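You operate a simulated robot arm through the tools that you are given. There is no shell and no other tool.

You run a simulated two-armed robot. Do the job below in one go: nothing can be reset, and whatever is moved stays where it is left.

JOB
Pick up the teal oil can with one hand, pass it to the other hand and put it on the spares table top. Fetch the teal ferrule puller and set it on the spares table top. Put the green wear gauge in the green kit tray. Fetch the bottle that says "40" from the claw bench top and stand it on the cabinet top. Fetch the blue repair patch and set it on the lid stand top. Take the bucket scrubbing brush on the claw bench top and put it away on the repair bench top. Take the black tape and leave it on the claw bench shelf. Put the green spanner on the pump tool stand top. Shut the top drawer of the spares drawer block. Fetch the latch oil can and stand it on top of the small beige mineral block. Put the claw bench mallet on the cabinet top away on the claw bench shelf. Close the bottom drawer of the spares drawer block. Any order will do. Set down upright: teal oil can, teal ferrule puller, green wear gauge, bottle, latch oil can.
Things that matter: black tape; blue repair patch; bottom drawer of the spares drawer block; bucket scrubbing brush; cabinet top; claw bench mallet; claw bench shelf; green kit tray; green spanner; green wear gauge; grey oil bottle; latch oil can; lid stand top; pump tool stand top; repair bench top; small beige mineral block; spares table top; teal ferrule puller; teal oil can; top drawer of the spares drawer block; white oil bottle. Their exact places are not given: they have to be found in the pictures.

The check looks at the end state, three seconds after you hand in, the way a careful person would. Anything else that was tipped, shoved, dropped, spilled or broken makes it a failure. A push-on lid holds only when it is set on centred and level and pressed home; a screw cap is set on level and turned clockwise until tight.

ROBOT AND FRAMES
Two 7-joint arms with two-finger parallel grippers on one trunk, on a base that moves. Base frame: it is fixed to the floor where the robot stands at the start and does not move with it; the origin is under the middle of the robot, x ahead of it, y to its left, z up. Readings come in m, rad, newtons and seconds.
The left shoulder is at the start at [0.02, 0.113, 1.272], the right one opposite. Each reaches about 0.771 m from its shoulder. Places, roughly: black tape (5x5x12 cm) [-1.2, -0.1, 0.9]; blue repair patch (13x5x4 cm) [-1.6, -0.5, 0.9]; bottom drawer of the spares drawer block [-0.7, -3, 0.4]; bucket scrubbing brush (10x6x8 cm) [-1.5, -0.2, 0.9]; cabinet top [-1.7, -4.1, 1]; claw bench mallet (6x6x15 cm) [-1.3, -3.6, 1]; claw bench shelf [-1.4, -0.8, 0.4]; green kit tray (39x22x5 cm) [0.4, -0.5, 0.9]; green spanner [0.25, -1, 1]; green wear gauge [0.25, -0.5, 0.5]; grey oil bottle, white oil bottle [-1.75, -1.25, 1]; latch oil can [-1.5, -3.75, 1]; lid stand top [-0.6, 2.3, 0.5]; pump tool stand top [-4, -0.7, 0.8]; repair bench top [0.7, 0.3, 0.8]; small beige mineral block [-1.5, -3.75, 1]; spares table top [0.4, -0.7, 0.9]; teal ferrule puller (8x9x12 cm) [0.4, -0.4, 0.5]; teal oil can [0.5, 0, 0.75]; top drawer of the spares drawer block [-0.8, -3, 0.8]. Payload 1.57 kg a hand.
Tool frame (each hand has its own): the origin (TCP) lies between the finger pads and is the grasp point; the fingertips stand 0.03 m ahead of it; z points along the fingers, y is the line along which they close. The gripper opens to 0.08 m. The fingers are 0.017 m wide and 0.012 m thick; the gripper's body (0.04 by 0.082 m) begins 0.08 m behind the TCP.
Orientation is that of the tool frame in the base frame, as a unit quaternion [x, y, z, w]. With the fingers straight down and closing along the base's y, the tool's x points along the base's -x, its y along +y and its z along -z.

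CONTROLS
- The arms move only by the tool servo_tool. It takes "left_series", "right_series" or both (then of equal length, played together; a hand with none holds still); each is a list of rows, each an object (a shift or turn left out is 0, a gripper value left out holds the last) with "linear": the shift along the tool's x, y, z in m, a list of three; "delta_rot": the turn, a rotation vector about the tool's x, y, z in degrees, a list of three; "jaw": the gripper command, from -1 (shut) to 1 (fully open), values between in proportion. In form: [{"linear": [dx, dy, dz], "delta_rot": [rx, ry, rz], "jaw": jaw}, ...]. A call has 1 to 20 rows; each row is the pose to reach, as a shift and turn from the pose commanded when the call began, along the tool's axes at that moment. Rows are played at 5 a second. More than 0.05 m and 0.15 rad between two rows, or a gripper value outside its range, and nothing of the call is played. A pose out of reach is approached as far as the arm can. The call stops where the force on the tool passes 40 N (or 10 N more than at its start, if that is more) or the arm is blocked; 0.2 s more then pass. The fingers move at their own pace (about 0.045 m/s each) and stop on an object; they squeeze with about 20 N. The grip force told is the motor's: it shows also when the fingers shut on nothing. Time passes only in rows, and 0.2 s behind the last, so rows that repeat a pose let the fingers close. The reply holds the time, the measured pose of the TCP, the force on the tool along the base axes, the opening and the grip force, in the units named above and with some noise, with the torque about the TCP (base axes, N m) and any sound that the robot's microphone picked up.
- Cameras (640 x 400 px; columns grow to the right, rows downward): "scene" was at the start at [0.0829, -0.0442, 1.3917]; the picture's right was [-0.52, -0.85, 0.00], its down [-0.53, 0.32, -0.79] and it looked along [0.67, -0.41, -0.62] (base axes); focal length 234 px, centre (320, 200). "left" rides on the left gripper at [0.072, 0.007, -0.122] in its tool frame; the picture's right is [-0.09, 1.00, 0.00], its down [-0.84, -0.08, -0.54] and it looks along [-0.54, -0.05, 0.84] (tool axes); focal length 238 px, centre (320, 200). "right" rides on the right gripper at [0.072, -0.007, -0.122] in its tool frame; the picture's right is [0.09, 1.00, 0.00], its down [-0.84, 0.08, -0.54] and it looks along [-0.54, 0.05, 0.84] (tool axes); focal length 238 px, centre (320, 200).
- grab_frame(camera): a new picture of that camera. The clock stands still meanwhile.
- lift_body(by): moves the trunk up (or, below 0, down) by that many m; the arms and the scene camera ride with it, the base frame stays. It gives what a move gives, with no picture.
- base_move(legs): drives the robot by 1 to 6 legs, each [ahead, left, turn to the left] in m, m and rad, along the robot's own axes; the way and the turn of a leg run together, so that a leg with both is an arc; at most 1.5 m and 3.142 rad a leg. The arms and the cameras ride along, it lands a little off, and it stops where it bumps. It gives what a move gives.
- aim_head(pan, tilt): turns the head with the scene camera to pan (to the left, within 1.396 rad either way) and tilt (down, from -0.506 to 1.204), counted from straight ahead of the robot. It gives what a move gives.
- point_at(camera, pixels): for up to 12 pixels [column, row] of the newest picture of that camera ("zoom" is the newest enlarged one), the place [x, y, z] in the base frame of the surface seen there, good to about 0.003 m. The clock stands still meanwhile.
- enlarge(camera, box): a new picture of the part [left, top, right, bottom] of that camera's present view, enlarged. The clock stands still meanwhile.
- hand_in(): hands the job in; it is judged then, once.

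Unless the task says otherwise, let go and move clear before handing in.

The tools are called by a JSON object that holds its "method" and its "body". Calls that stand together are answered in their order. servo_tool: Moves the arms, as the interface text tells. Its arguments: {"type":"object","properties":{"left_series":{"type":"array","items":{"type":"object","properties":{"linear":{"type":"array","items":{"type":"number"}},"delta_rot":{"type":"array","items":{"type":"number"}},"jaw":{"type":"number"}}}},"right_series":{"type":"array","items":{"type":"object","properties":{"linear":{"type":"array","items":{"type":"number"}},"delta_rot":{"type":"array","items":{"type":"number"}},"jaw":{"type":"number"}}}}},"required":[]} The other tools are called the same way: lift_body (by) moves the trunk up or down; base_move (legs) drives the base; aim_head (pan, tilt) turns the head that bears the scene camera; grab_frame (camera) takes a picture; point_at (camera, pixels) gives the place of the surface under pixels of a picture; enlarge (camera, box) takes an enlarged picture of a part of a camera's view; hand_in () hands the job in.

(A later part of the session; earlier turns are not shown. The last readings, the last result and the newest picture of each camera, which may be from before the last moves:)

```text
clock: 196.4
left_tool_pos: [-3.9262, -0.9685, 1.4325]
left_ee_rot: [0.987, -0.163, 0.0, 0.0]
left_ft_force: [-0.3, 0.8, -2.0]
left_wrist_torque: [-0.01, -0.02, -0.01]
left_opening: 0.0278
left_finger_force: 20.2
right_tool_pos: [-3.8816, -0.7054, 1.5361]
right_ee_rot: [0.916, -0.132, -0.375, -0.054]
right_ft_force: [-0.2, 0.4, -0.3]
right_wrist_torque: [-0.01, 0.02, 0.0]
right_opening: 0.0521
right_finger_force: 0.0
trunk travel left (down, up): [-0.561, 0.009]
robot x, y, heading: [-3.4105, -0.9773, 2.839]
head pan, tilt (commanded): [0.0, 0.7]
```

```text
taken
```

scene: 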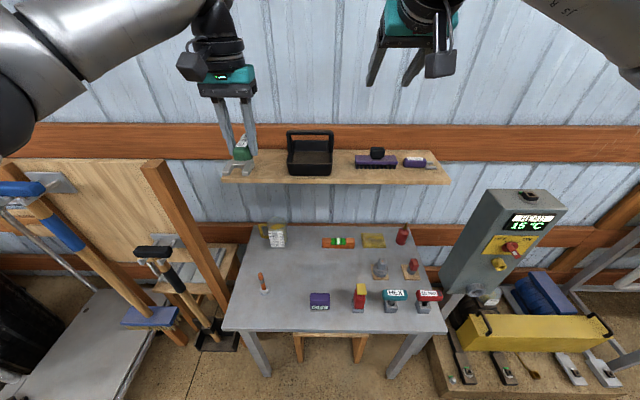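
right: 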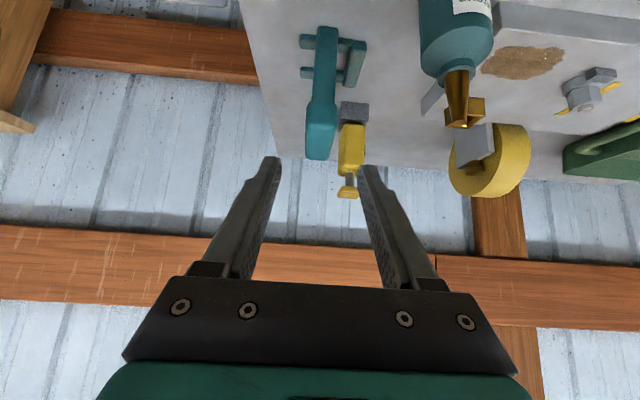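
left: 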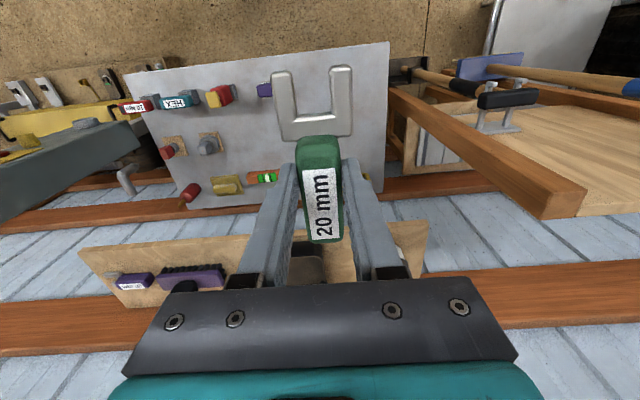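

Now I see the stand from above. I'll measure the stick base (265,288), purple block (320,300), stand edge and wall-shelf front edge.

{"method": "enlarge", "body": {"camera": "scene", "box": [215, 215, 375, 345]}}

{"method": "point_at", "body": {"camera": "scene", "pixels": [[266, 291], [262, 275], [310, 298], [310, 306], [329, 300], [285, 300], [285, 325], [225, 325], [290, 270], [280, 183], [440, 183], [320, 292]]}}

```text
3.08 times, centred on (295, 280) of scene
```

zoom: 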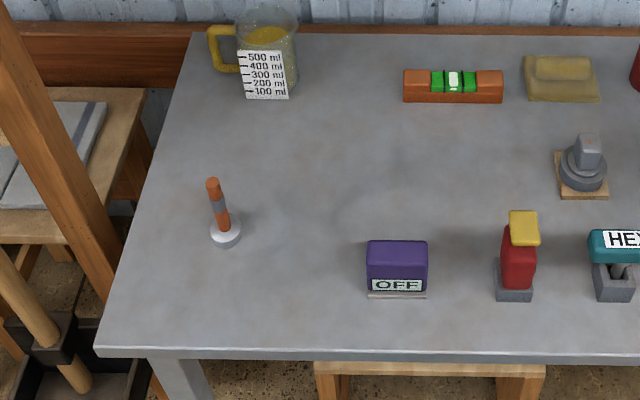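

```text
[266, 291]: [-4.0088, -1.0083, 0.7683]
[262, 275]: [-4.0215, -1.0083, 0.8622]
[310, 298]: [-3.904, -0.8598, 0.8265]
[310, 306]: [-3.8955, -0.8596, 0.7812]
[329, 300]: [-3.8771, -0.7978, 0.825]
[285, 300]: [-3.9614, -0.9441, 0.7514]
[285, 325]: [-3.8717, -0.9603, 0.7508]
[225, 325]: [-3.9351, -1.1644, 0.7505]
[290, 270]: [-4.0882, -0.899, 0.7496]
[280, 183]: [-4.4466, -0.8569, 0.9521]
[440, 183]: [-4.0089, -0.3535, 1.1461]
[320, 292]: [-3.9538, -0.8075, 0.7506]
```

The free spot at [-3.965,-0.940] is ~8 cm from the stick and ~10 cm from the purple block. I'll come 6 cm closer and lower the trunk 0.4 m.

{"method": "base_move", "body": {"legs": [[0.06, 0, 0]]}}

{"method": "lift_body", "body": {"by": -0.4}}

{"method": "grab_frame", "body": {"camera": "left"}}

{"method": "grab_frame", "body": {"camera": "scene"}}

```text
clock: 197.3
left_tool_pos: [-3.9827, -0.9513, 1.4323]
left_ee_rot: [0.987, -0.162, -0.001, 0.0]
left_ft_force: [-0.3, -0.1, -1.8]
left_wrist_torque: [-0.01, -0.01, -0.03]
left_opening: 0.0275
left_finger_force: 19.8
right_tool_pos: [-3.9378, -0.6895, 1.5356]
right_ee_rot: [0.915, -0.133, -0.376, -0.054]
right_ft_force: [0.3, 0.0, -0.1]
right_wrist_torque: [-0.01, -0.01, -0.01]
right_opening: 0.052
right_finger_force: 0.0
trunk travel left (down, up): [-0.561, 0.009]
robot x, y, heading: [-3.4644, -0.9584, 2.845]
head pan, tilt (commanded): [0.0, 0.7]
```

```text
clock: 201.2
left_tool_pos: [-3.9822, -0.9511, 1.033]
left_ee_rot: [0.987, -0.162, -0.001, 0.0]
left_ft_force: [0.1, 0.8, -0.8]
left_wrist_torque: [0.03, -0.01, -0.02]
left_opening: 0.0276
left_finger_force: 20.0
right_tool_pos: [-3.9369, -0.6896, 1.1364]
right_ee_rot: [0.915, -0.134, -0.376, -0.055]
right_ft_force: [0.2, -0.5, -0.5]
right_wrist_torque: [0.04, -0.01, -0.03]
right_opening: 0.052
right_finger_force: 0.0
trunk travel left (down, up): [-0.161, 0.409]
robot x, y, heading: [-3.468, -0.9534, 2.841]
head pan, tilt (commanded): [0.0, 0.7]
```

```text
taken
```

left: 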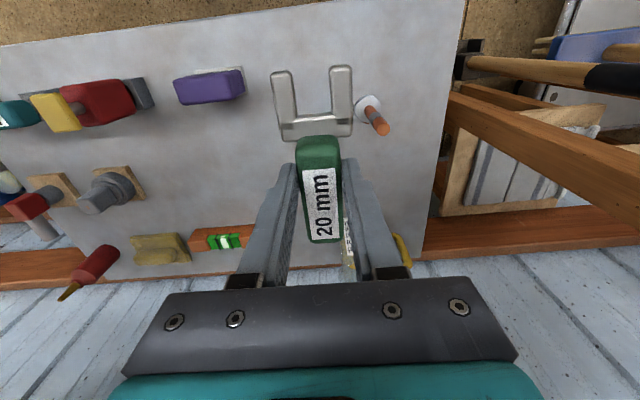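

```text
taken
```

scene: 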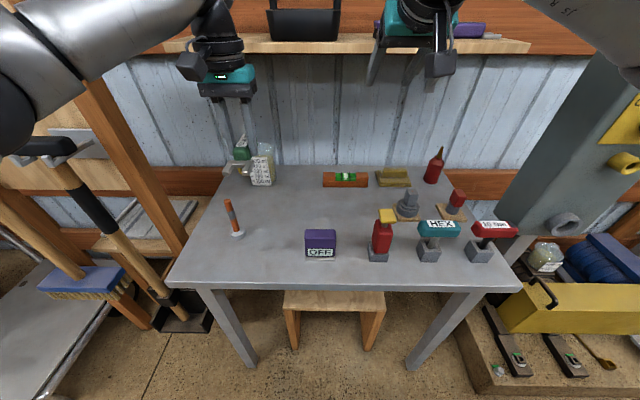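

The left hand is over the stand at z 1.033. I'll shift toward the free spot and descend to 1.5 cm above the surface.

{"method": "servo_tool", "body": {"left_series": [{"linear": [0.004, -0.005, 0.03], "jaw": -1}, {"linear": [0.008, -0.01, 0.07]}, {"linear": [0.0127, -0.016, 0.11]}, {"linear": [0.0127, -0.016, 0.15]}, {"linear": [0.0127, -0.016, 0.19]}, {"linear": [0.0127, -0.016, 0.22]}, {"linear": [0.0127, -0.016, 0.232]}, {"linear": [0.0127, -0.016, 0.232]}]}}

{"method": "grab_frame", "body": {"camera": "left"}}

{"method": "grab_frame", "body": {"camera": "scene"}}

```text
clock: 203.0
left_tool_pos: [-3.9643, -0.9411, 0.801]
left_ee_rot: [0.987, -0.163, -0.001, 0.0]
left_ft_force: [-0.5, -0.7, -1.6]
left_wrist_torque: [-0.03, -0.01, 0.03]
left_opening: 0.0274
left_finger_force: 19.5
right_tool_pos: [-3.937, -0.689, 1.1369]
right_ee_rot: [0.915, -0.133, -0.376, -0.055]
right_ft_force: [0.6, 0.1, 1.0]
right_wrist_torque: [0.04, -0.02, -0.02]
right_opening: 0.0519
right_finger_force: 0.0
trunk travel left (down, up): [-0.161, 0.409]
robot x, y, heading: [-3.4678, -0.9582, 2.846]
head pan, tilt (commanded): [0.0, 0.7]
```

```text
taken
```

left: 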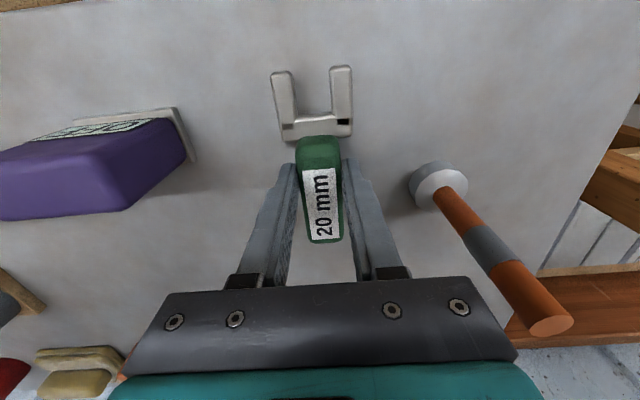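

```text
taken
```

scene: 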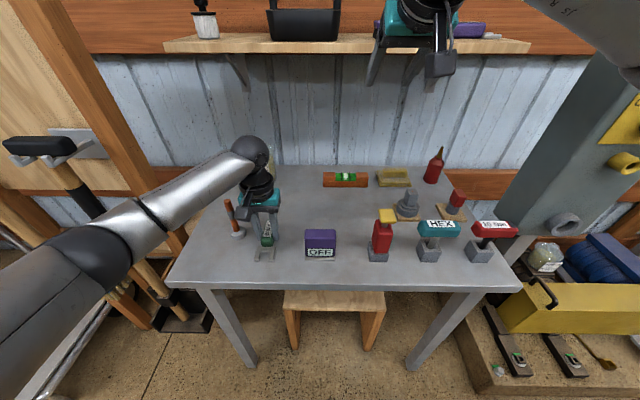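

Jaw and handle hover over free table, with the stick ~4 cm clear of the gripper body. I'll lower the last 1.3 cm.

{"method": "servo_tool", "body": {"left_series": [{"linear": [0, 0, 0.006], "jaw": -1}, {"linear": [0, 0, 0.011]}, {"linear": [0, 0, 0.0135]}, {"linear": [0, 0, 0.0135]}]}}

```text
clock: 204.0
left_tool_pos: [-3.9653, -0.9406, 0.7887]
left_ee_rot: [0.987, -0.161, -0.001, 0.0]
left_ft_force: [0.1, -1.4, 7.0]
left_wrist_torque: [0.05, 0.4, 0.03]
left_opening: 0.0276
left_finger_force: 19.8
right_tool_pos: [-3.9365, -0.6896, 1.1362]
right_ee_rot: [0.915, -0.132, -0.377, -0.055]
right_ft_force: [0.0, -0.1, 0.0]
right_wrist_torque: [-0.02, 0.02, -0.02]
right_opening: 0.052
right_finger_force: 0.1
trunk travel left (down, up): [-0.161, 0.409]
robot x, y, heading: [-3.4729, -0.9574, 2.841]
head pan, tilt (commanded): [0.0, 0.7]
```

The spanner touches down (+7 N). I'll open slightly and raise straight up.

{"method": "servo_tool", "body": {"left_series": [{"jaw": 0.2}, {"jaw": 0.2}, {"jaw": 0.2}, {"linear": [0, 0, -0.03]}, {"linear": [0, 0, -0.07]}, {"linear": [0, 0, -0.11]}, {"linear": [0, 0, -0.15]}, {"linear": [0, 0, -0.19]}, {"linear": [0, 0, -0.23]}]}}

{"method": "grab_frame", "body": {"camera": "left"}}

```text
clock: 206.0
left_tool_pos: [-3.9655, -0.9414, 1.0178]
left_ee_rot: [0.987, -0.162, 0.0, 0.0]
left_ft_force: [-0.3, -0.9, -0.1]
left_wrist_torque: [-0.03, 0.02, 0.01]
left_opening: 0.0478
left_finger_force: 0.0
right_tool_pos: [-3.9378, -0.6895, 1.136]
right_ee_rot: [0.915, -0.133, -0.376, -0.054]
right_ft_force: [-0.5, -0.2, 0.0]
right_wrist_torque: [0.01, 0.01, -0.01]
right_opening: 0.0519
right_finger_force: 0.0
trunk travel left (down, up): [-0.161, 0.409]
robot x, y, heading: [-3.4657, -0.9576, 2.843]
head pan, tilt (commanded): [0.0, 0.7]
```

```text
taken
```

left: 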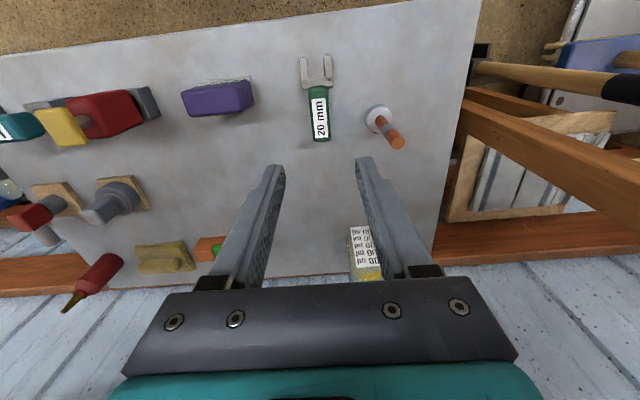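

The spanner lies on the stand (318,100). Now back to the main room: raise the trunk, back off, and retrace my route.

{"method": "lift_body", "body": {"by": 0.35}}

{"method": "base_move", "body": {"legs": [[-0.3, 0, 0], [0.04, -0.48, 0], [0, 0, -1.5]]}}

{"method": "aim_head", "body": {"pan": 0.0, "tilt": 0.5}}

{"method": "grab_frame", "body": {"camera": "scene"}}

```text
clock: 209.4
left_tool_pos: [-3.9663, -0.9424, 1.3663]
left_ee_rot: [0.987, -0.162, 0.0, 0.0]
left_ft_force: [0.8, 0.0, 0.6]
left_wrist_torque: [0.0, 0.01, -0.02]
left_opening: 0.048
left_finger_force: 0.0
right_tool_pos: [-3.9381, -0.6893, 1.4865]
right_ee_rot: [0.915, -0.132, -0.377, -0.054]
right_ft_force: [-0.1, -0.4, 0.4]
right_wrist_torque: [0.0, 0.03, 0.02]
right_opening: 0.0523
right_finger_force: 0.0
trunk travel left (down, up): [-0.511, 0.059]
robot x, y, heading: [-3.4669, -0.9534, 2.845]
head pan, tilt (commanded): [0.0, 0.7]
```

```text
clock: 217.5
left_tool_pos: [-3.1126, -0.0658, 1.3656]
left_ee_rot: [-0.626, 0.779, 0.0, 0.001]
left_ft_force: [-0.6, -0.6, 0.0]
left_wrist_torque: [-0.02, 0.0, -0.01]
left_opening: 0.0479
left_finger_force: 0.1
right_tool_pos: [-2.858, -0.0666, 1.4861]
right_ee_rot: [-0.594, 0.709, 0.245, 0.291]
right_ft_force: [1.3, 0.9, -0.4]
right_wrist_torque: [-0.01, -0.03, 0.03]
right_opening: 0.0522
right_finger_force: 0.0
trunk travel left (down, up): [-0.511, 0.059]
robot x, y, heading: [-3.0745, -0.5617, 1.383]
head pan, tilt (commanded): [0.0, 0.7]
```

```text
clock: 218.2
left_tool_pos: [-3.1123, -0.0657, 1.3654]
left_ee_rot: [-0.627, 0.779, 0.001, 0.001]
left_ft_force: [-0.2, 0.2, 0.7]
left_wrist_torque: [-0.06, 0.0, -0.01]
left_opening: 0.0479
left_finger_force: 0.0
right_tool_pos: [-2.8589, -0.0672, 1.486]
right_ee_rot: [-0.593, 0.71, 0.244, 0.291]
right_ft_force: [0.4, 0.5, -0.6]
right_wrist_torque: [0.0, 0.02, 0.01]
right_opening: 0.0524
right_finger_force: 0.2
trunk travel left (down, up): [-0.511, 0.059]
robot x, y, heading: [-3.0717, -0.5622, 1.387]
head pan, tilt (commanded): [0.0, 0.499]
```

```text
taken
```

scene: 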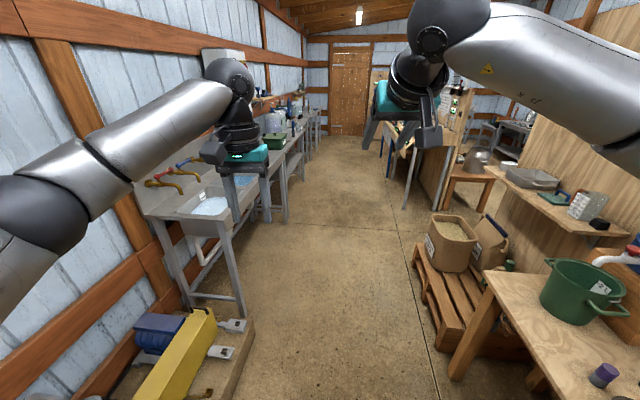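

The corridor ahead is clear. I'll drive up and turn right toward the passage.

{"method": "base_move", "body": {"legs": [[0.98, -0.04, 0], [1.2, -0.19, 0], [0, 0, -1.5]]}}

{"method": "grab_frame", "body": {"camera": "scene"}}

```text
clock: 232.8
left_tool_pos: [-2.0069, 1.677, 1.3655]
left_ee_rot: [0.047, 0.999, 0.0, 0.001]
left_ft_force: [0.2, 0.0, -0.5]
left_wrist_torque: [0.0, 0.0, 0.02]
left_opening: 0.0481
left_finger_force: 0.1
right_tool_pos: [-1.9757, 1.4242, 1.4875]
right_ee_rot: [0.024, 0.924, -0.01, 0.38]
right_ft_force: [-0.5, -0.8, 0.0]
right_wrist_torque: [0.01, -0.05, 0.02]
right_opening: 0.0521
right_finger_force: 0.0
trunk travel left (down, up): [-0.511, 0.059]
robot x, y, heading: [-2.4954, 1.5787, -0.062]
head pan, tilt (commanded): [0.0, 0.499]
```

```text
taken
```

scene: 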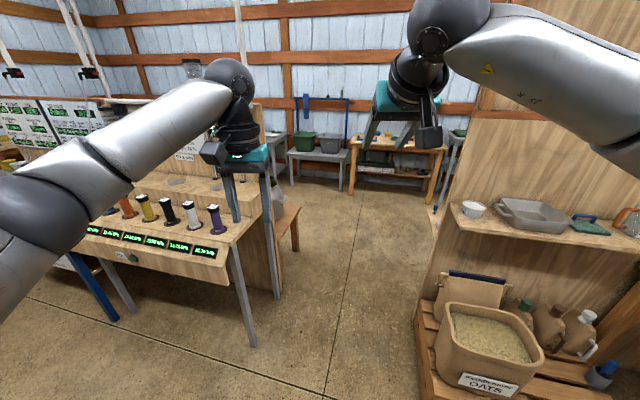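

The passage lies straight ahead between the rack table (left) and the shelf/oats (right). I'll drive through.

{"method": "base_move", "body": {"legs": [[0.5, -0.05, 0], [0.5, -0.04, 0], [0.88, -0.17, 0]]}}

{"method": "grab_frame", "body": {"camera": "scene"}}

```text
clock: 242.7
left_tool_pos: [-0.1483, 1.3151, 1.366]
left_ee_rot: [0.037, 0.999, 0.0, 0.0]
left_ft_force: [-0.6, 0.1, -1.0]
left_wrist_torque: [-0.01, 0.01, 0.02]
left_opening: 0.048
left_finger_force: 0.0
right_tool_pos: [-0.1132, 1.0628, 1.4863]
right_ee_rot: [0.016, 0.925, -0.006, 0.38]
right_ft_force: [-0.2, 0.3, 0.6]
right_wrist_torque: [0.0, -0.02, -0.01]
right_opening: 0.052
right_finger_force: 0.1
trunk travel left (down, up): [-0.511, 0.059]
robot x, y, heading: [-0.6361, 1.2091, -0.042]
head pan, tilt (commanded): [0.0, 0.499]
```

```text
taken
```

scene: 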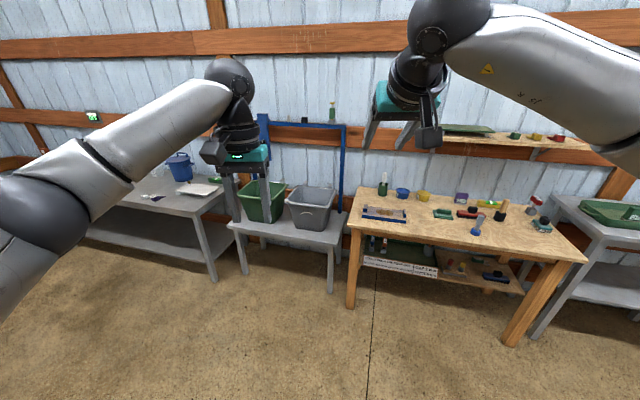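

I'm back in the main room at [-0.64,1.21]. I'll move down in front of the claw bench and turn to face it.

{"method": "base_move", "body": {"legs": [[0.05, -1.1, 0], [0, 0, 3.0]]}}

{"method": "aim_head", "body": {"pan": 0.2, "tilt": 0.6}}

{"method": "grab_frame", "body": {"camera": "scene"}}

```text
clock: 255.4
left_tool_pos: [-1.1348, 0.0554, 1.3664]
left_ee_rot: [0.997, -0.077, -0.001, 0.001]
left_ft_force: [-0.2, 0.1, -0.4]
left_wrist_torque: [0.0, 0.01, -0.01]
left_opening: 0.0477
left_finger_force: 0.0
right_tool_pos: [-1.151, 0.309, 1.4859]
right_ee_rot: [0.923, -0.051, -0.38, -0.022]
right_ft_force: [0.0, 0.2, 0.6]
right_wrist_torque: [0.0, -0.04, -0.01]
right_opening: 0.0522
right_finger_force: 0.1
trunk travel left (down, up): [-0.511, 0.059]
robot x, y, heading: [-0.6381, 0.128, 3.021]
head pan, tilt (commanded): [0.0, 0.499]
```

```text
clock: 256.1
left_tool_pos: [-1.1352, 0.0555, 1.366]
left_ee_rot: [0.997, -0.076, -0.001, 0.0]
left_ft_force: [0.7, -0.5, -0.2]
left_wrist_torque: [-0.02, -0.03, -0.01]
left_opening: 0.0479
left_finger_force: 0.0
right_tool_pos: [-1.1519, 0.3078, 1.4871]
right_ee_rot: [0.924, -0.051, -0.379, -0.021]
right_ft_force: [-0.1, 0.4, -0.5]
right_wrist_torque: [-0.01, 0.02, 0.0]
right_opening: 0.0518
right_finger_force: 0.0
trunk travel left (down, up): [-0.511, 0.059]
robot x, y, heading: [-0.6388, 0.1264, 3.02]
head pan, tilt (commanded): [0.201, 0.6]
```

```text
taken
```

scene: 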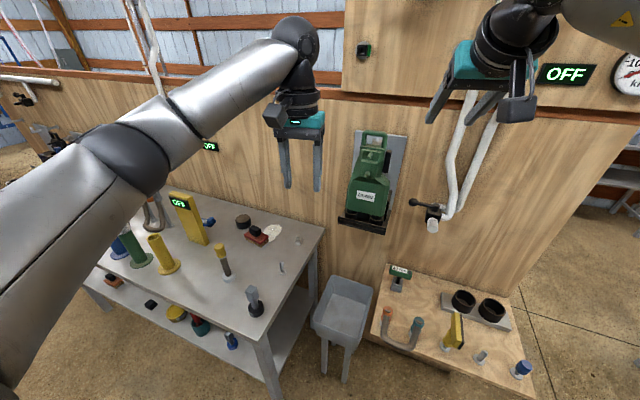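

The claw bench is left of me (right end at (255,340)–(325,230)). I'll measure its corner and top.

{"method": "enlarge", "body": {"camera": "scene", "box": [80, 180, 340, 345]}}

{"method": "point_at", "body": {"camera": "zoom", "pixels": [[430, 385], [590, 130], [540, 170], [420, 290], [355, 240], [430, 130], [400, 100], [150, 240], [240, 300], [470, 200], [490, 220], [100, 340]]}}

```text
2.42 times, centred on (210, 262) of scene
```

zoom: 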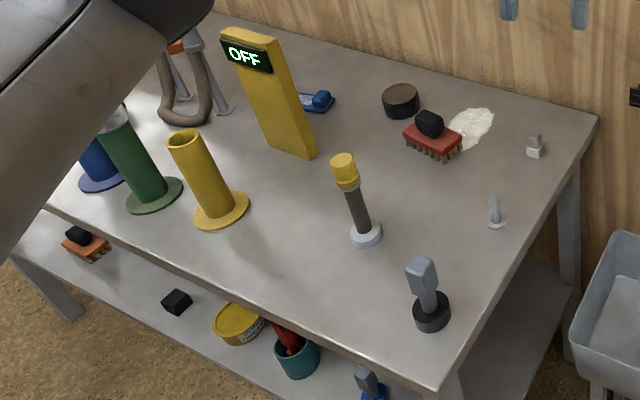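

```text
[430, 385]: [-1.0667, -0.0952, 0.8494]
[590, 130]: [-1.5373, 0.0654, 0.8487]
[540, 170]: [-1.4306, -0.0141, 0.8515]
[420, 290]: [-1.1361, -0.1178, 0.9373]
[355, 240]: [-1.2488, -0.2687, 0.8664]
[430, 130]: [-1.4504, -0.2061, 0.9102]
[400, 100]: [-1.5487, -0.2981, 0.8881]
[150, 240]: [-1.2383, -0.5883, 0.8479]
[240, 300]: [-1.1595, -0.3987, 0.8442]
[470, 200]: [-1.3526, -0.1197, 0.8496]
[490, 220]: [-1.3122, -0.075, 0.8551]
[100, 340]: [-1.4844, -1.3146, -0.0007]
```

The bench top is z 0.85, front-right corner [-1.067,-0.095], edges rotated -18° like the others. I'll turn square to it, back up slightly and shift left to view all items.

{"method": "base_move", "body": {"legs": [[0, 0, -0.194], [-0.25, 0.5, 0]]}}

{"method": "aim_head", "body": {"pan": 0.0, "tilt": 0.65}}

{"method": "grab_frame", "body": {"camera": "scene"}}

```text
clock: 260.1
left_tool_pos: [-1.0456, -0.3948, 1.3665]
left_ee_rot: [0.986, -0.17, -0.001, 0.0]
left_ft_force: [0.2, -0.8, 0.3]
left_wrist_torque: [0.02, 0.03, 0.0]
left_opening: 0.0481
left_finger_force: 0.1
right_tool_pos: [-1.0146, -0.1422, 1.486]
right_ee_rot: [0.915, -0.139, -0.376, -0.057]
right_ft_force: [-0.3, 0.1, 0.1]
right_wrist_torque: [0.01, 0.05, -0.02]
right_opening: 0.052
right_finger_force: 0.1
trunk travel left (down, up): [-0.511, 0.059]
robot x, y, heading: [-0.5466, -0.4185, 2.833]
head pan, tilt (commanded): [0.201, 0.6]
```

```text
clock: 260.8
left_tool_pos: [-1.0459, -0.3949, 1.3663]
left_ee_rot: [0.986, -0.169, 0.0, 0.0]
left_ft_force: [0.7, -0.5, 0.2]
left_wrist_torque: [0.02, -0.02, 0.02]
left_opening: 0.048
left_finger_force: 0.1
right_tool_pos: [-1.0144, -0.1429, 1.4875]
right_ee_rot: [0.915, -0.138, -0.376, -0.056]
right_ft_force: [0.2, 0.1, 0.8]
right_wrist_torque: [0.01, 0.01, -0.03]
right_opening: 0.0521
right_finger_force: 0.0
trunk travel left (down, up): [-0.511, 0.059]
robot x, y, heading: [-0.5494, -0.416, 2.831]
head pan, tilt (commanded): [0.0, 0.649]
```

```text
taken
```

scene: 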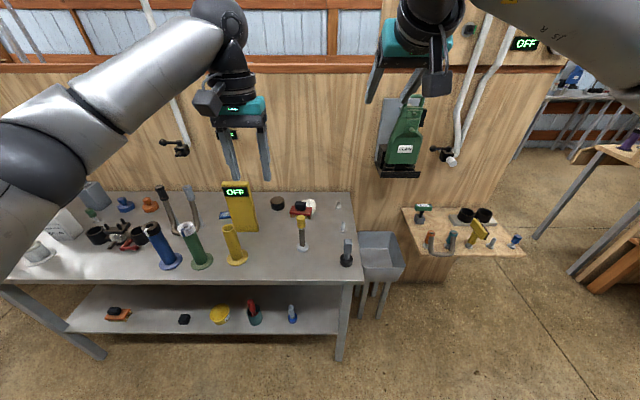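

Good view of the claw bench. I'll enlarge the right and left parts of the bench top and the shelf.

{"method": "enlarge", "body": {"camera": "scene", "box": [200, 180, 368, 285]}}

{"method": "enlarge", "body": {"camera": "scene", "box": [20, 170, 220, 295]}}

{"method": "enlarge", "body": {"camera": "scene", "box": [60, 280, 360, 370]}}

```text
3.81 times, centred on (284, 232) of scene
```

zoom: 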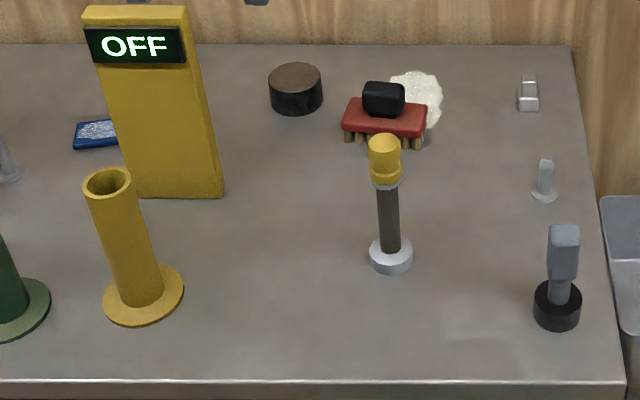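

```text
3.20 times, centred on (120, 232) of scene
```

zoom: 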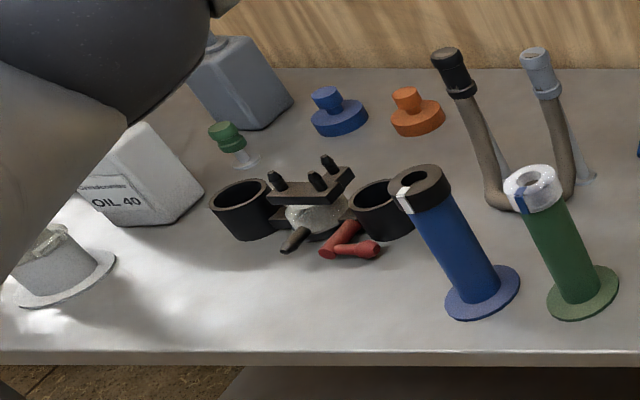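

```text
2.13 times, centred on (210, 325) of scene
```

zoom: 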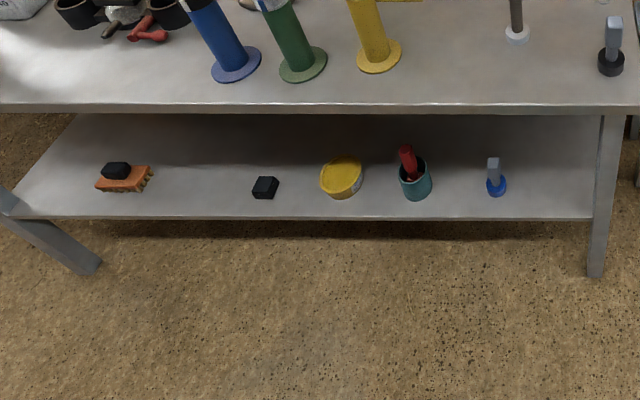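

The tape must be the black-based piece at zoom (557,275) (5 cm base, ~12 cm tall), the brush is red at (385,110), the patch is blue at (95,133), and the white bottle reads "OIL 40". I'll measure shelf points and the tape.

{"method": "point_at", "body": {"camera": "zoom", "pixels": [[545, 190], [497, 195], [495, 165], [450, 195], [200, 195], [300, 195], [560, 210], [560, 150], [595, 205], [415, 200], [265, 198], [150, 190]]}}

{"method": "enlarge", "body": {"camera": "scene", "box": [312, 190, 376, 280]}}

{"method": "point_at", "body": {"camera": "zoom", "pixels": [[310, 215], [345, 215], [330, 240], [310, 290], [350, 290], [330, 270], [330, 310], [290, 130], [300, 70]]}}

```text
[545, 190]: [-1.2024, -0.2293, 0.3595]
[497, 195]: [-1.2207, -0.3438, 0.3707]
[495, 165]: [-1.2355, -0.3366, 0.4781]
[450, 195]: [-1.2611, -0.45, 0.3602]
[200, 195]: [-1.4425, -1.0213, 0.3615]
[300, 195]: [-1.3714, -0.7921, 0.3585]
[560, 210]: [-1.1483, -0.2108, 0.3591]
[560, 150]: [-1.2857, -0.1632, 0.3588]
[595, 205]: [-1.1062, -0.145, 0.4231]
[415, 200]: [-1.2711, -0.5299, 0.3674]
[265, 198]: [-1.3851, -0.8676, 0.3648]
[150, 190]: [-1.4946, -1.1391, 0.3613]
```

```text
4.44 times, centred on (344, 235) of scene
```

zoom: 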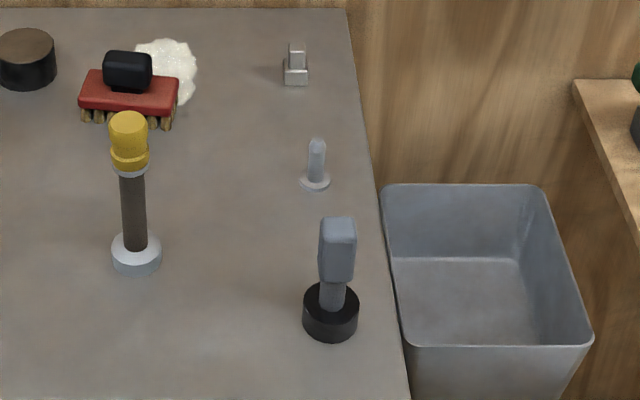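

```text
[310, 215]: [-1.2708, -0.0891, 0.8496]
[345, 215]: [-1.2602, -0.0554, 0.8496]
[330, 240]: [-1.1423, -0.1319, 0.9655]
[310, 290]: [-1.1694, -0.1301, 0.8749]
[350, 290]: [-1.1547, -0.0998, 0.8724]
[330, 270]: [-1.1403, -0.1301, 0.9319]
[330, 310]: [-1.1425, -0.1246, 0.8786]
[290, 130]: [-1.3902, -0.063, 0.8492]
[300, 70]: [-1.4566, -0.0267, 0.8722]
```

The tape is centred at about [-1.158,-0.117], shelf z is 0.36 with a free spot at [-1.196,-0.232]. I'll lower the trunk, steepen the right hand to 60° and get in front of the tape.

{"method": "lift_body", "body": {"by": -0.4}}

{"method": "servo_tool", "body": {"right_series": [{"delta_rot": [0, 7, 0], "jaw": 1}, {"delta_rot": [0, 15, 0]}, {"delta_rot": [0, 15, 0]}], "left_series": [{"linear": [0, 0, -0.04], "jaw": 1}, {"linear": [0, 0, -0.08]}, {"linear": [0, 0, -0.12]}]}}

{"method": "base_move", "body": {"legs": [[0.06, 0.02, 0]]}}

{"method": "grab_frame", "body": {"camera": "right"}}

{"method": "point_at", "body": {"camera": "right", "pixels": [[320, 100], [320, 130], [320, 160], [320, 200]]}}

```text
clock: 264.6
left_tool_pos: [-1.0467, -0.3955, 0.9651]
left_ee_rot: [0.986, -0.169, -0.001, 0.0]
left_ft_force: [0.3, -0.8, -0.1]
left_wrist_torque: [0.01, -0.01, 0.03]
left_opening: 0.048
left_finger_force: 0.1
right_tool_pos: [-1.0144, -0.1444, 1.0865]
right_ee_rot: [0.915, -0.138, -0.376, -0.057]
right_ft_force: [-0.5, -0.2, 0.7]
right_wrist_torque: [-0.03, -0.02, 0.04]
right_opening: 0.0519
right_finger_force: 0.0
trunk travel left (down, up): [-0.111, 0.459]
robot x, y, heading: [-0.5466, -0.4188, 2.833]
head pan, tilt (commanded): [0.0, 0.649]
```

```text
clock: 265.4
left_tool_pos: [-1.0463, -0.3968, 1.0828]
left_ee_rot: [0.986, -0.169, 0.0, 0.0]
left_ft_force: [-0.2, -0.1, 0.1]
left_wrist_torque: [-0.01, 0.02, -0.02]
left_opening: 0.0799
left_finger_force: 0.1
right_tool_pos: [-1.0145, -0.1423, 1.0864]
right_ee_rot: [0.956, -0.145, -0.253, -0.038]
right_ft_force: [-1.5, 0.6, -0.8]
right_wrist_torque: [-0.02, 0.0, -0.02]
right_opening: 0.0802
right_finger_force: 0.1
trunk travel left (down, up): [-0.111, 0.459]
robot x, y, heading: [-0.5474, -0.4169, 2.83]
head pan, tilt (commanded): [0.0, 0.649]
```

```text
clock: 266.4
left_tool_pos: [-1.1085, -0.3981, 1.0834]
left_ee_rot: [0.986, -0.169, 0.0, 0.0]
left_ft_force: [-0.8, 0.2, -0.2]
left_wrist_torque: [0.01, -0.05, -0.02]
left_opening: 0.0798
left_finger_force: 0.0
right_tool_pos: [-1.0771, -0.1419, 1.0865]
right_ee_rot: [0.956, -0.144, -0.254, -0.04]
right_ft_force: [-0.1, 0.3, -0.1]
right_wrist_torque: [0.01, 0.0, 0.01]
right_opening: 0.0799
right_finger_force: 0.0
trunk travel left (down, up): [-0.111, 0.459]
robot x, y, heading: [-0.6086, -0.4177, 2.829]
head pan, tilt (commanded): [0.0, 0.649]
```

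```text
taken
```

right: 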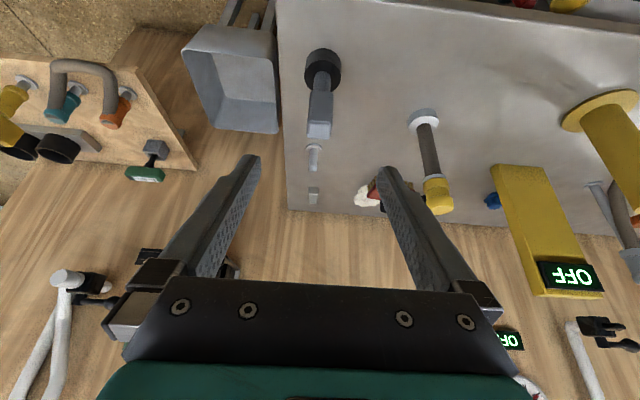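

```text
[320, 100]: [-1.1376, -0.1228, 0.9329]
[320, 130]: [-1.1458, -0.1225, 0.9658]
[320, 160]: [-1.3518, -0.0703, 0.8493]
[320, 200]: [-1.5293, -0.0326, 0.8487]
```

The tape head is straight along the finger axis, 0.16 m ahead. I'll advance along it and close.

{"method": "servo_tool", "body": {"right_series": [{"linear": [0, 0, 0.04], "jaw": 1}, {"linear": [0.001, 0, 0.08]}, {"linear": [0.0014, 0.0006, 0.12]}, {"linear": [0.0014, 0.0006, 0.16]}, {"linear": [0.0014, 0.0006, 0.16]}, {"linear": [0.0014, 0.0006, 0.16], "jaw": -1}, {"linear": [0.0014, 0.0006, 0.16], "jaw": -1}, {"linear": [0.0014, 0.0006, 0.16], "jaw": -1}, {"linear": [0.0014, 0.0006, 0.16], "jaw": -1}, {"linear": [0.0014, 0.0006, 0.16], "jaw": -1}]}}

{"method": "grab_frame", "body": {"camera": "right"}}

```text
clock: 268.6
left_tool_pos: [-1.1091, -0.3975, 1.083]
left_ee_rot: [0.986, -0.168, -0.001, -0.001]
left_ft_force: [-0.3, -0.7, -0.4]
left_wrist_torque: [0.02, -0.01, -0.01]
left_opening: 0.08
left_finger_force: 0.1
right_tool_pos: [-1.1494, -0.1191, 0.9474]
right_ee_rot: [0.956, -0.144, -0.254, -0.037]
right_ft_force: [-0.5, -0.8, 1.6]
right_wrist_torque: [0.0, 0.0, 0.01]
right_opening: 0.0277
right_finger_force: 19.9
trunk travel left (down, up): [-0.111, 0.459]
robot x, y, heading: [-0.6137, -0.4179, 2.831]
head pan, tilt (commanded): [0.0, 0.649]
```

```text
taken
```

right: 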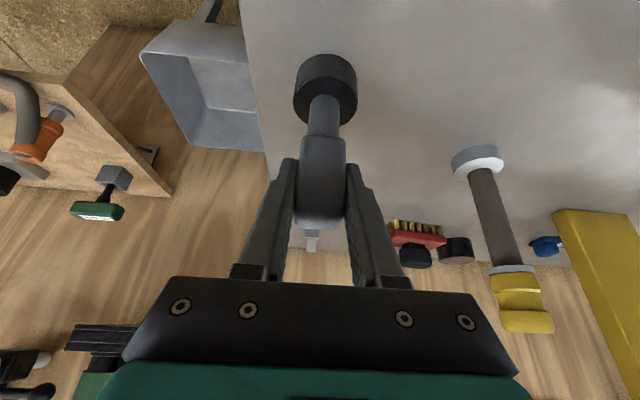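

Gripped (0.028). I'll lift, back off 0.3 m, and lower the trunk toward the shelf.

{"method": "lift_body", "body": {"by": 0.05}}

{"method": "base_move", "body": {"legs": [[-0.33, 0.12, 0]]}}

{"method": "lift_body", "body": {"by": -0.16}}

{"method": "servo_tool", "body": {"right_series": [{"linear": [0.01, 0, 0.035], "jaw": -1}, {"linear": [0.03, 0, 0.07]}, {"linear": [0.05, 0, 0.105]}, {"linear": [0.07, 0, 0.14]}, {"linear": [0.09, 0, 0.175]}, {"linear": [0.11, 0, 0.21]}, {"linear": [0.13, 0, 0.245]}, {"linear": [0.15, 0, 0.27]}, {"linear": [0.17, 0, 0.29]}, {"linear": [0.17, 0, 0.29]}]}}

{"method": "grab_frame", "body": {"camera": "right"}}

{"method": "grab_frame", "body": {"camera": "scene"}}

```text
clock: 269.5
left_tool_pos: [-1.1084, -0.3982, 1.1333]
left_ee_rot: [0.986, -0.169, -0.001, 0.0]
left_ft_force: [-0.2, -0.1, 0.0]
left_wrist_torque: [-0.01, -0.01, 0.0]
left_opening: 0.0799
left_finger_force: 0.0
right_tool_pos: [-1.1498, -0.1188, 0.9977]
right_ee_rot: [0.956, -0.144, -0.254, -0.038]
right_ft_force: [1.2, -0.4, -1.6]
right_wrist_torque: [0.0, 0.02, 0.01]
right_opening: 0.0276
right_finger_force: 19.9
trunk travel left (down, up): [-0.161, 0.409]
robot x, y, heading: [-0.6091, -0.4177, 2.835]
head pan, tilt (commanded): [0.0, 0.649]
```

```text
clock: 271.8
left_tool_pos: [-0.8346, -0.6111, 1.1332]
left_ee_rot: [0.986, -0.166, -0.002, 0.0]
left_ft_force: [0.6, -1.1, 0.2]
left_wrist_torque: [0.0, -0.01, -0.02]
left_opening: 0.08
left_finger_force: 0.1
right_tool_pos: [-0.879, -0.333, 0.9973]
right_ee_rot: [0.956, -0.142, -0.254, -0.037]
right_ft_force: [0.1, -0.2, -0.3]
right_wrist_torque: [-0.02, 0.02, -0.02]
right_opening: 0.0275
right_finger_force: 20.5
trunk travel left (down, up): [-0.161, 0.409]
robot x, y, heading: [-0.3378, -0.6291, 2.837]
head pan, tilt (commanded): [0.0, 0.649]
```

```text
clock: 273.6
left_tool_pos: [-0.8347, -0.6122, 0.9736]
left_ee_rot: [0.986, -0.167, 0.0, 0.0]
left_ft_force: [-0.1, 0.5, -0.3]
left_wrist_torque: [-0.03, -0.01, -0.01]
left_opening: 0.0798
left_finger_force: 0.0
right_tool_pos: [-0.8777, -0.3326, 0.8375]
right_ee_rot: [0.956, -0.141, -0.254, -0.038]
right_ft_force: [-0.4, 0.0, -1.3]
right_wrist_torque: [0.03, 0.0, 0.02]
right_opening: 0.0277
right_finger_force: 20.1
trunk travel left (down, up): [-0.001, 0.569]
robot x, y, heading: [-0.3366, -0.6267, 2.836]
head pan, tilt (commanded): [0.0, 0.649]
```

```text
clock: 275.8
left_tool_pos: [-0.8348, -0.6118, 0.9741]
left_ee_rot: [0.986, -0.166, -0.001, 0.0]
left_ft_force: [-0.4, 0.5, 0.1]
left_wrist_torque: [-0.02, 0.0, -0.02]
left_opening: 0.0801
left_finger_force: 0.1
right_tool_pos: [-0.8734, -0.3327, 0.4989]
right_ee_rot: [0.956, -0.141, -0.254, -0.038]
right_ft_force: [0.6, -1.0, -0.6]
right_wrist_torque: [-0.02, -0.01, -0.02]
right_opening: 0.0278
right_finger_force: 20.0
trunk travel left (down, up): [-0.001, 0.569]
robot x, y, heading: [-0.3399, -0.6274, 2.839]
head pan, tilt (commanded): [0.0, 0.649]
```

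```text
taken
```

right: 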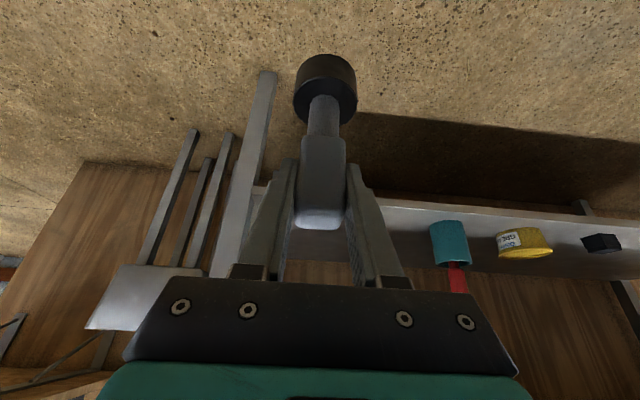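

```text
taken
```

scene: 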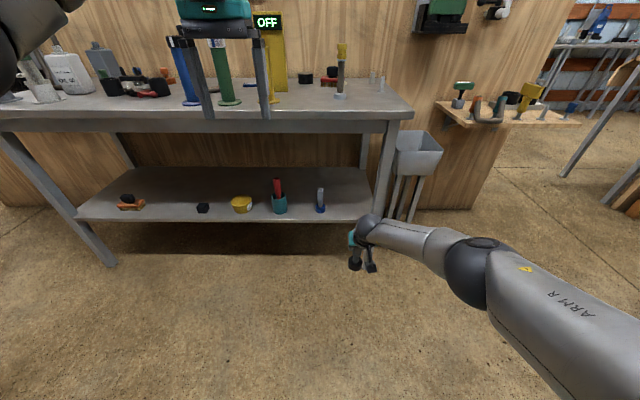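

The tape is in line with the free shelf spot (0.337 m ahead). I'll raise the left hand above the tubes, then drive forward.

{"method": "servo_tool", "body": {"left_series": [{"linear": [0, 0, -0.04]}, {"linear": [0, 0, -0.08]}, {"linear": [0, 0, -0.12]}, {"linear": [0, 0, -0.16]}]}}

{"method": "base_move", "body": {"legs": [[0.33, 0, 0]]}}

{"method": "grab_frame", "body": {"camera": "right"}}

{"method": "grab_frame", "body": {"camera": "scene"}}

```text
clock: 276.8
left_tool_pos: [-0.8162, -0.6161, 1.0801]
left_ee_rot: [0.986, -0.167, -0.003, -0.001]
left_ft_force: [-0.8, -0.3, 0.3]
left_wrist_torque: [-0.03, -0.01, -0.04]
left_opening: 0.0801
left_finger_force: 0.1
left hand out of reach, approached as far as the arm can: row 3, 4
right_tool_pos: [-0.874, -0.3317, 0.4983]
right_ee_rot: [0.956, -0.142, -0.253, -0.038]
right_ft_force: [0.0, 0.4, 0.0]
right_wrist_torque: [-0.01, -0.01, -0.01]
right_opening: 0.0274
right_finger_force: 20.1
trunk travel left (down, up): [-0.001, 0.569]
robot x, y, heading: [-0.3396, -0.6277, 2.84]
head pan, tilt (commanded): [0.0, 0.649]
```

```text
clock: 279.0
left_tool_pos: [-1.1252, -0.5238, 1.0786]
left_ee_rot: [0.987, -0.162, -0.003, -0.001]
left_ft_force: [0.7, 0.2, 0.2]
left_wrist_torque: [-0.01, 0.0, -0.01]
left_opening: 0.0799
left_finger_force: 0.1
right_tool_pos: [-1.1872, -0.2404, 0.4998]
right_ee_rot: [0.956, -0.139, -0.254, -0.037]
right_ft_force: [0.2, 0.2, -0.6]
right_wrist_torque: [0.04, 0.01, 0.01]
right_opening: 0.0275
right_finger_force: 19.5
trunk travel left (down, up): [-0.001, 0.569]
robot x, y, heading: [-0.6452, -0.5346, 2.847]
head pan, tilt (commanded): [0.0, 0.649]
```

```text
taken
```

right: 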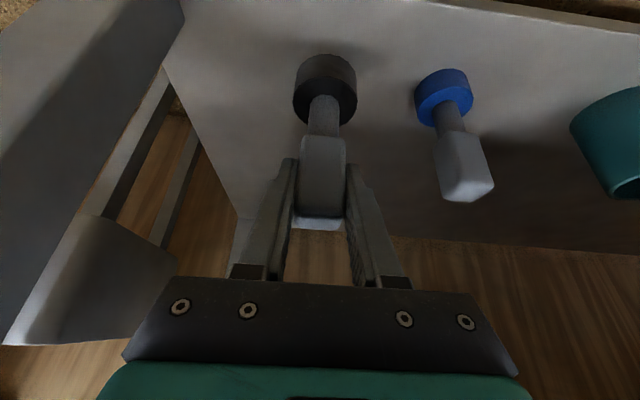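

```text
taken
```

scene: 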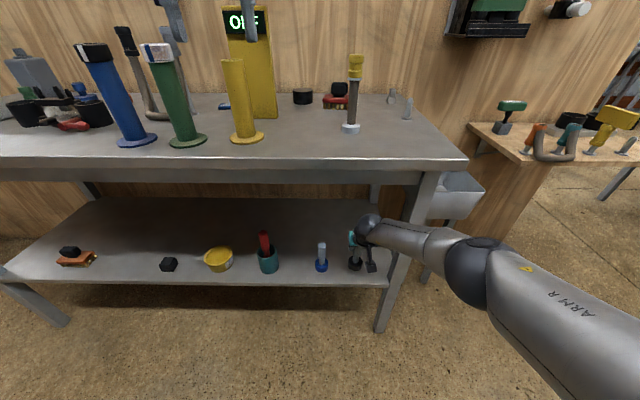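

The tape hovers over the free shelf spot. I'll lower it with the arm by 3.6 cm and check.

{"method": "servo_tool", "body": {"right_series": [{"linear": [0.006, 0, 0.0104], "jaw": -1}, {"linear": [0.012, 0, 0.0208]}, {"linear": [0.0179, 0, 0.0313]}, {"linear": [0.0179, 0, 0.0313]}]}}

```text
clock: 280.0
left_tool_pos: [-1.1257, -0.5244, 1.078]
left_ee_rot: [0.987, -0.162, -0.003, -0.001]
left_ft_force: [-0.3, 0.0, 1.5]
left_wrist_torque: [0.0, 0.0, 0.01]
left_opening: 0.0799
left_finger_force: 0.0
right_tool_pos: [-1.1808, -0.2405, 0.4676]
right_ee_rot: [0.957, -0.139, -0.253, -0.037]
right_ft_force: [-1.1, -0.1, -0.4]
right_wrist_torque: [0.01, 0.01, -0.01]
right_opening: 0.0276
right_finger_force: 19.6
right hand out of reach, approached as far as the arm can: row 3, 4
trunk travel left (down, up): [-0.001, 0.569]
robot x, y, heading: [-0.6448, -0.5314, 2.841]
head pan, tilt (commanded): [0.0, 0.649]
```

The arm is near its far limit, 1 cm short of touchdown. I'll bring the base 5 cm closer and retract the arm while lowering.

{"method": "base_move", "body": {"legs": [[0.05, 0, 0]]}}

{"method": "servo_tool", "body": {"right_series": [{"linear": [0.02, 0, -0.012], "jaw": -1}, {"linear": [0.0434, 0, -0.0249]}, {"linear": [0.0464, 0, -0.0197]}, {"linear": [0.0464, 0, -0.0197]}]}}

```text
clock: 280.9
left_tool_pos: [-1.1741, -0.5094, 1.079]
left_ee_rot: [0.987, -0.163, -0.002, 0.0]
left_ft_force: [0.0, 0.2, -0.2]
left_wrist_torque: [-0.01, 0.03, 0.0]
left_opening: 0.08
left_finger_force: 0.1
right_tool_pos: [-1.2287, -0.2246, 0.4673]
right_ee_rot: [0.956, -0.139, -0.254, -0.037]
right_ft_force: [-0.5, 0.0, -1.4]
right_wrist_torque: [0.0, -0.03, 0.0]
right_opening: 0.0277
right_finger_force: 20.0
trunk travel left (down, up): [-0.001, 0.569]
robot x, y, heading: [-0.6953, -0.5201, 2.844]
head pan, tilt (commanded): [0.0, 0.649]
```

```text
clock: 281.9
left_tool_pos: [-1.1756, -0.5086, 1.0783]
left_ee_rot: [0.987, -0.162, -0.002, 0.0]
left_ft_force: [-0.5, -1.2, -0.6]
left_wrist_torque: [-0.01, 0.01, 0.02]
left_opening: 0.08
left_finger_force: 0.1
right_tool_pos: [-1.1803, -0.2404, 0.4625]
right_ee_rot: [0.957, -0.138, -0.253, -0.036]
right_ft_force: [-0.2, -0.4, -2.0]
right_wrist_torque: [-0.03, 0.0, -0.01]
right_opening: 0.028
right_finger_force: 19.9
trunk travel left (down, up): [-0.001, 0.569]
robot x, y, heading: [-0.693, -0.5165, 2.848]
head pan, tilt (commanded): [0.0, 0.649]
```

Bottom is ~5 mm above the shelf. I'll lower in small steps until contact.

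{"method": "servo_tool", "body": {"right_series": [{"linear": [0.0015, 0, 0.0026], "jaw": -1}, {"linear": [0.003, 0, 0.0052]}, {"linear": [0.004, 0, 0.007]}, {"linear": [0.004, 0, 0.007]}]}}

```text
clock: 282.9
left_tool_pos: [-1.1728, -0.5102, 1.0803]
left_ee_rot: [0.987, -0.162, -0.003, -0.002]
left_ft_force: [0.4, -0.7, 0.0]
left_wrist_torque: [-0.02, -0.02, -0.01]
left_opening: 0.0801
left_finger_force: 0.1
right_tool_pos: [-1.1831, -0.2395, 0.4581]
right_ee_rot: [0.956, -0.139, -0.257, -0.037]
right_ft_force: [4.8, -0.7, 26.5]
right_wrist_torque: [0.07, -0.55, -0.07]
right_opening: 0.028
right_finger_force: 20.3
trunk travel left (down, up): [-0.001, 0.569]
robot x, y, heading: [-0.6958, -0.5188, 2.846]
head pan, tilt (commanded): [0.0, 0.649]
```

Firm contact (26 N). I'll open and withdraw back along the finger axis.

{"method": "servo_tool", "body": {"right_series": [{"linear": [-0.001, 0, -0.0017], "jaw": 0.2}, {"linear": [-0.001, 0, -0.0017], "jaw": 0.2}, {"linear": [-0.001, 0, -0.0017], "jaw": 0.2}, {"linear": [0, 0, -0.03]}, {"linear": [0, 0, -0.06]}, {"linear": [0, 0, -0.09]}]}}

{"method": "grab_frame", "body": {"camera": "right"}}

```text
clock: 284.3
left_tool_pos: [-1.1745, -0.5089, 1.0783]
left_ee_rot: [0.987, -0.163, -0.003, 0.0]
left_ft_force: [-0.2, 0.2, -0.7]
left_wrist_torque: [0.0, -0.03, 0.02]
left_opening: 0.08
left_finger_force: 0.1
right_tool_pos: [-1.1381, -0.2535, 0.5325]
right_ee_rot: [0.957, -0.138, -0.254, -0.038]
right_ft_force: [0.1, 0.1, -0.1]
right_wrist_torque: [0.02, 0.0, 0.01]
right_opening: 0.0477
right_finger_force: 0.0
trunk travel left (down, up): [-0.001, 0.569]
robot x, y, heading: [-0.695, -0.5161, 2.845]
head pan, tilt (commanded): [0.0, 0.649]
```

```text
taken
```

right: 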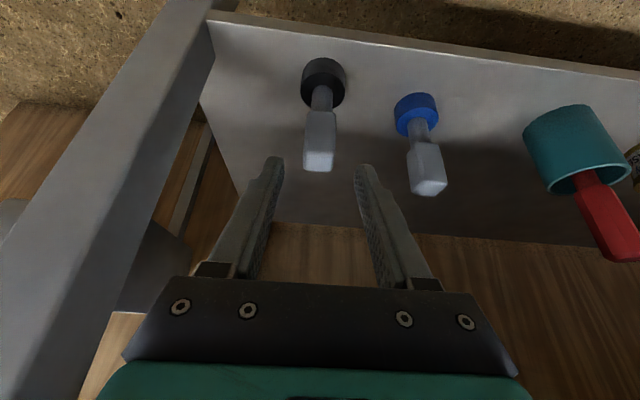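

The tape stands on the shelf beside the blue one. Next the brush and patch at the bench's back: I'll back off, raise the trunk, and make the right hand vertical.

{"method": "base_move", "body": {"legs": [[-0.25, 0, 0]]}}

{"method": "lift_body", "body": {"by": 0.4}}

{"method": "servo_tool", "body": {"right_series": [{"linear": [-0.02, 0, -0.035], "delta_rot": [0, 7.5, 0], "jaw": 1}, {"linear": [-0.04, 0, -0.07], "delta_rot": [0, 15, 0]}, {"linear": [-0.06, 0, -0.105], "delta_rot": [0, 22.5, 0]}, {"linear": [-0.08, 0, -0.14], "delta_rot": [0, 30, 0]}, {"linear": [-0.1, 0, -0.175], "delta_rot": [0, 30, 0]}, {"linear": [-0.12, 0, -0.21], "delta_rot": [0, 30, 0]}, {"linear": [-0.14, 0, -0.245], "delta_rot": [0, 30, 0]}]}}

{"method": "grab_frame", "body": {"camera": "scene"}}

```text
clock: 286.1
left_tool_pos: [-0.9406, -0.5815, 1.0787]
left_ee_rot: [0.987, -0.162, -0.002, 0.0]
left_ft_force: [-0.4, -0.7, 0.4]
left_wrist_torque: [-0.01, 0.0, 0.02]
left_opening: 0.0799
left_finger_force: 0.1
right_tool_pos: [-0.9032, -0.3254, 0.5317]
right_ee_rot: [0.957, -0.138, -0.254, -0.037]
right_ft_force: [-0.7, -0.5, 0.1]
right_wrist_torque: [-0.01, 0.01, 0.0]
right_opening: 0.0479
right_finger_force: 0.0
trunk travel left (down, up): [-0.001, 0.569]
robot x, y, heading: [-0.461, -0.5861, 2.842]
head pan, tilt (commanded): [0.0, 0.649]
```

```text
clock: 289.9
left_tool_pos: [-0.9398, -0.5808, 1.4782]
left_ee_rot: [0.987, -0.162, -0.003, 0.0]
left_ft_force: [1.0, 0.7, 0.1]
left_wrist_torque: [-0.03, -0.01, 0.01]
left_opening: 0.0804
left_finger_force: 0.2
right_tool_pos: [-0.9037, -0.3253, 0.9318]
right_ee_rot: [0.957, -0.138, -0.254, -0.037]
right_ft_force: [-0.3, 0.9, 0.1]
right_wrist_torque: [-0.02, 0.01, -0.01]
right_opening: 0.0478
right_finger_force: 0.0
trunk travel left (down, up): [-0.401, 0.169]
robot x, y, heading: [-0.4618, -0.5892, 2.847]
head pan, tilt (commanded): [0.0, 0.649]
```

```text
clock: 291.5
left_tool_pos: [-0.9391, -0.5823, 1.4782]
left_ee_rot: [0.987, -0.162, -0.003, -0.001]
left_ft_force: [-0.6, 0.7, 0.6]
left_wrist_torque: [0.01, 0.04, 0.03]
left_opening: 0.08
left_finger_force: 0.0
right_tool_pos: [-0.901, -0.3267, 1.2144]
right_ee_rot: [0.99, -0.143, 0.004, -0.001]
right_ft_force: [-0.4, -0.5, 0.0]
right_wrist_torque: [-0.04, -0.03, 0.01]
right_opening: 0.08
right_finger_force: 0.0
trunk travel left (down, up): [-0.401, 0.169]
robot x, y, heading: [-0.4612, -0.5843, 2.847]
head pan, tilt (commanded): [0.0, 0.649]
```

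```text
taken
```

scene: 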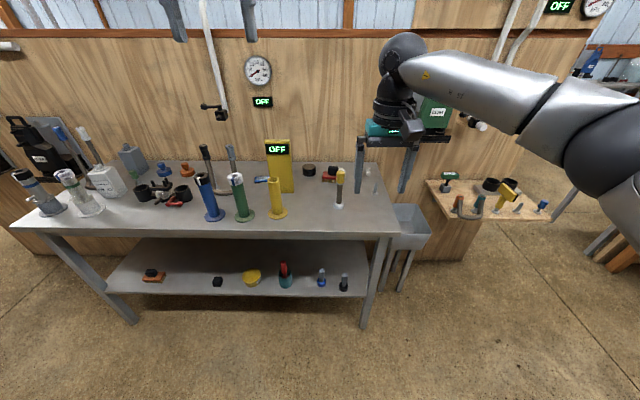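

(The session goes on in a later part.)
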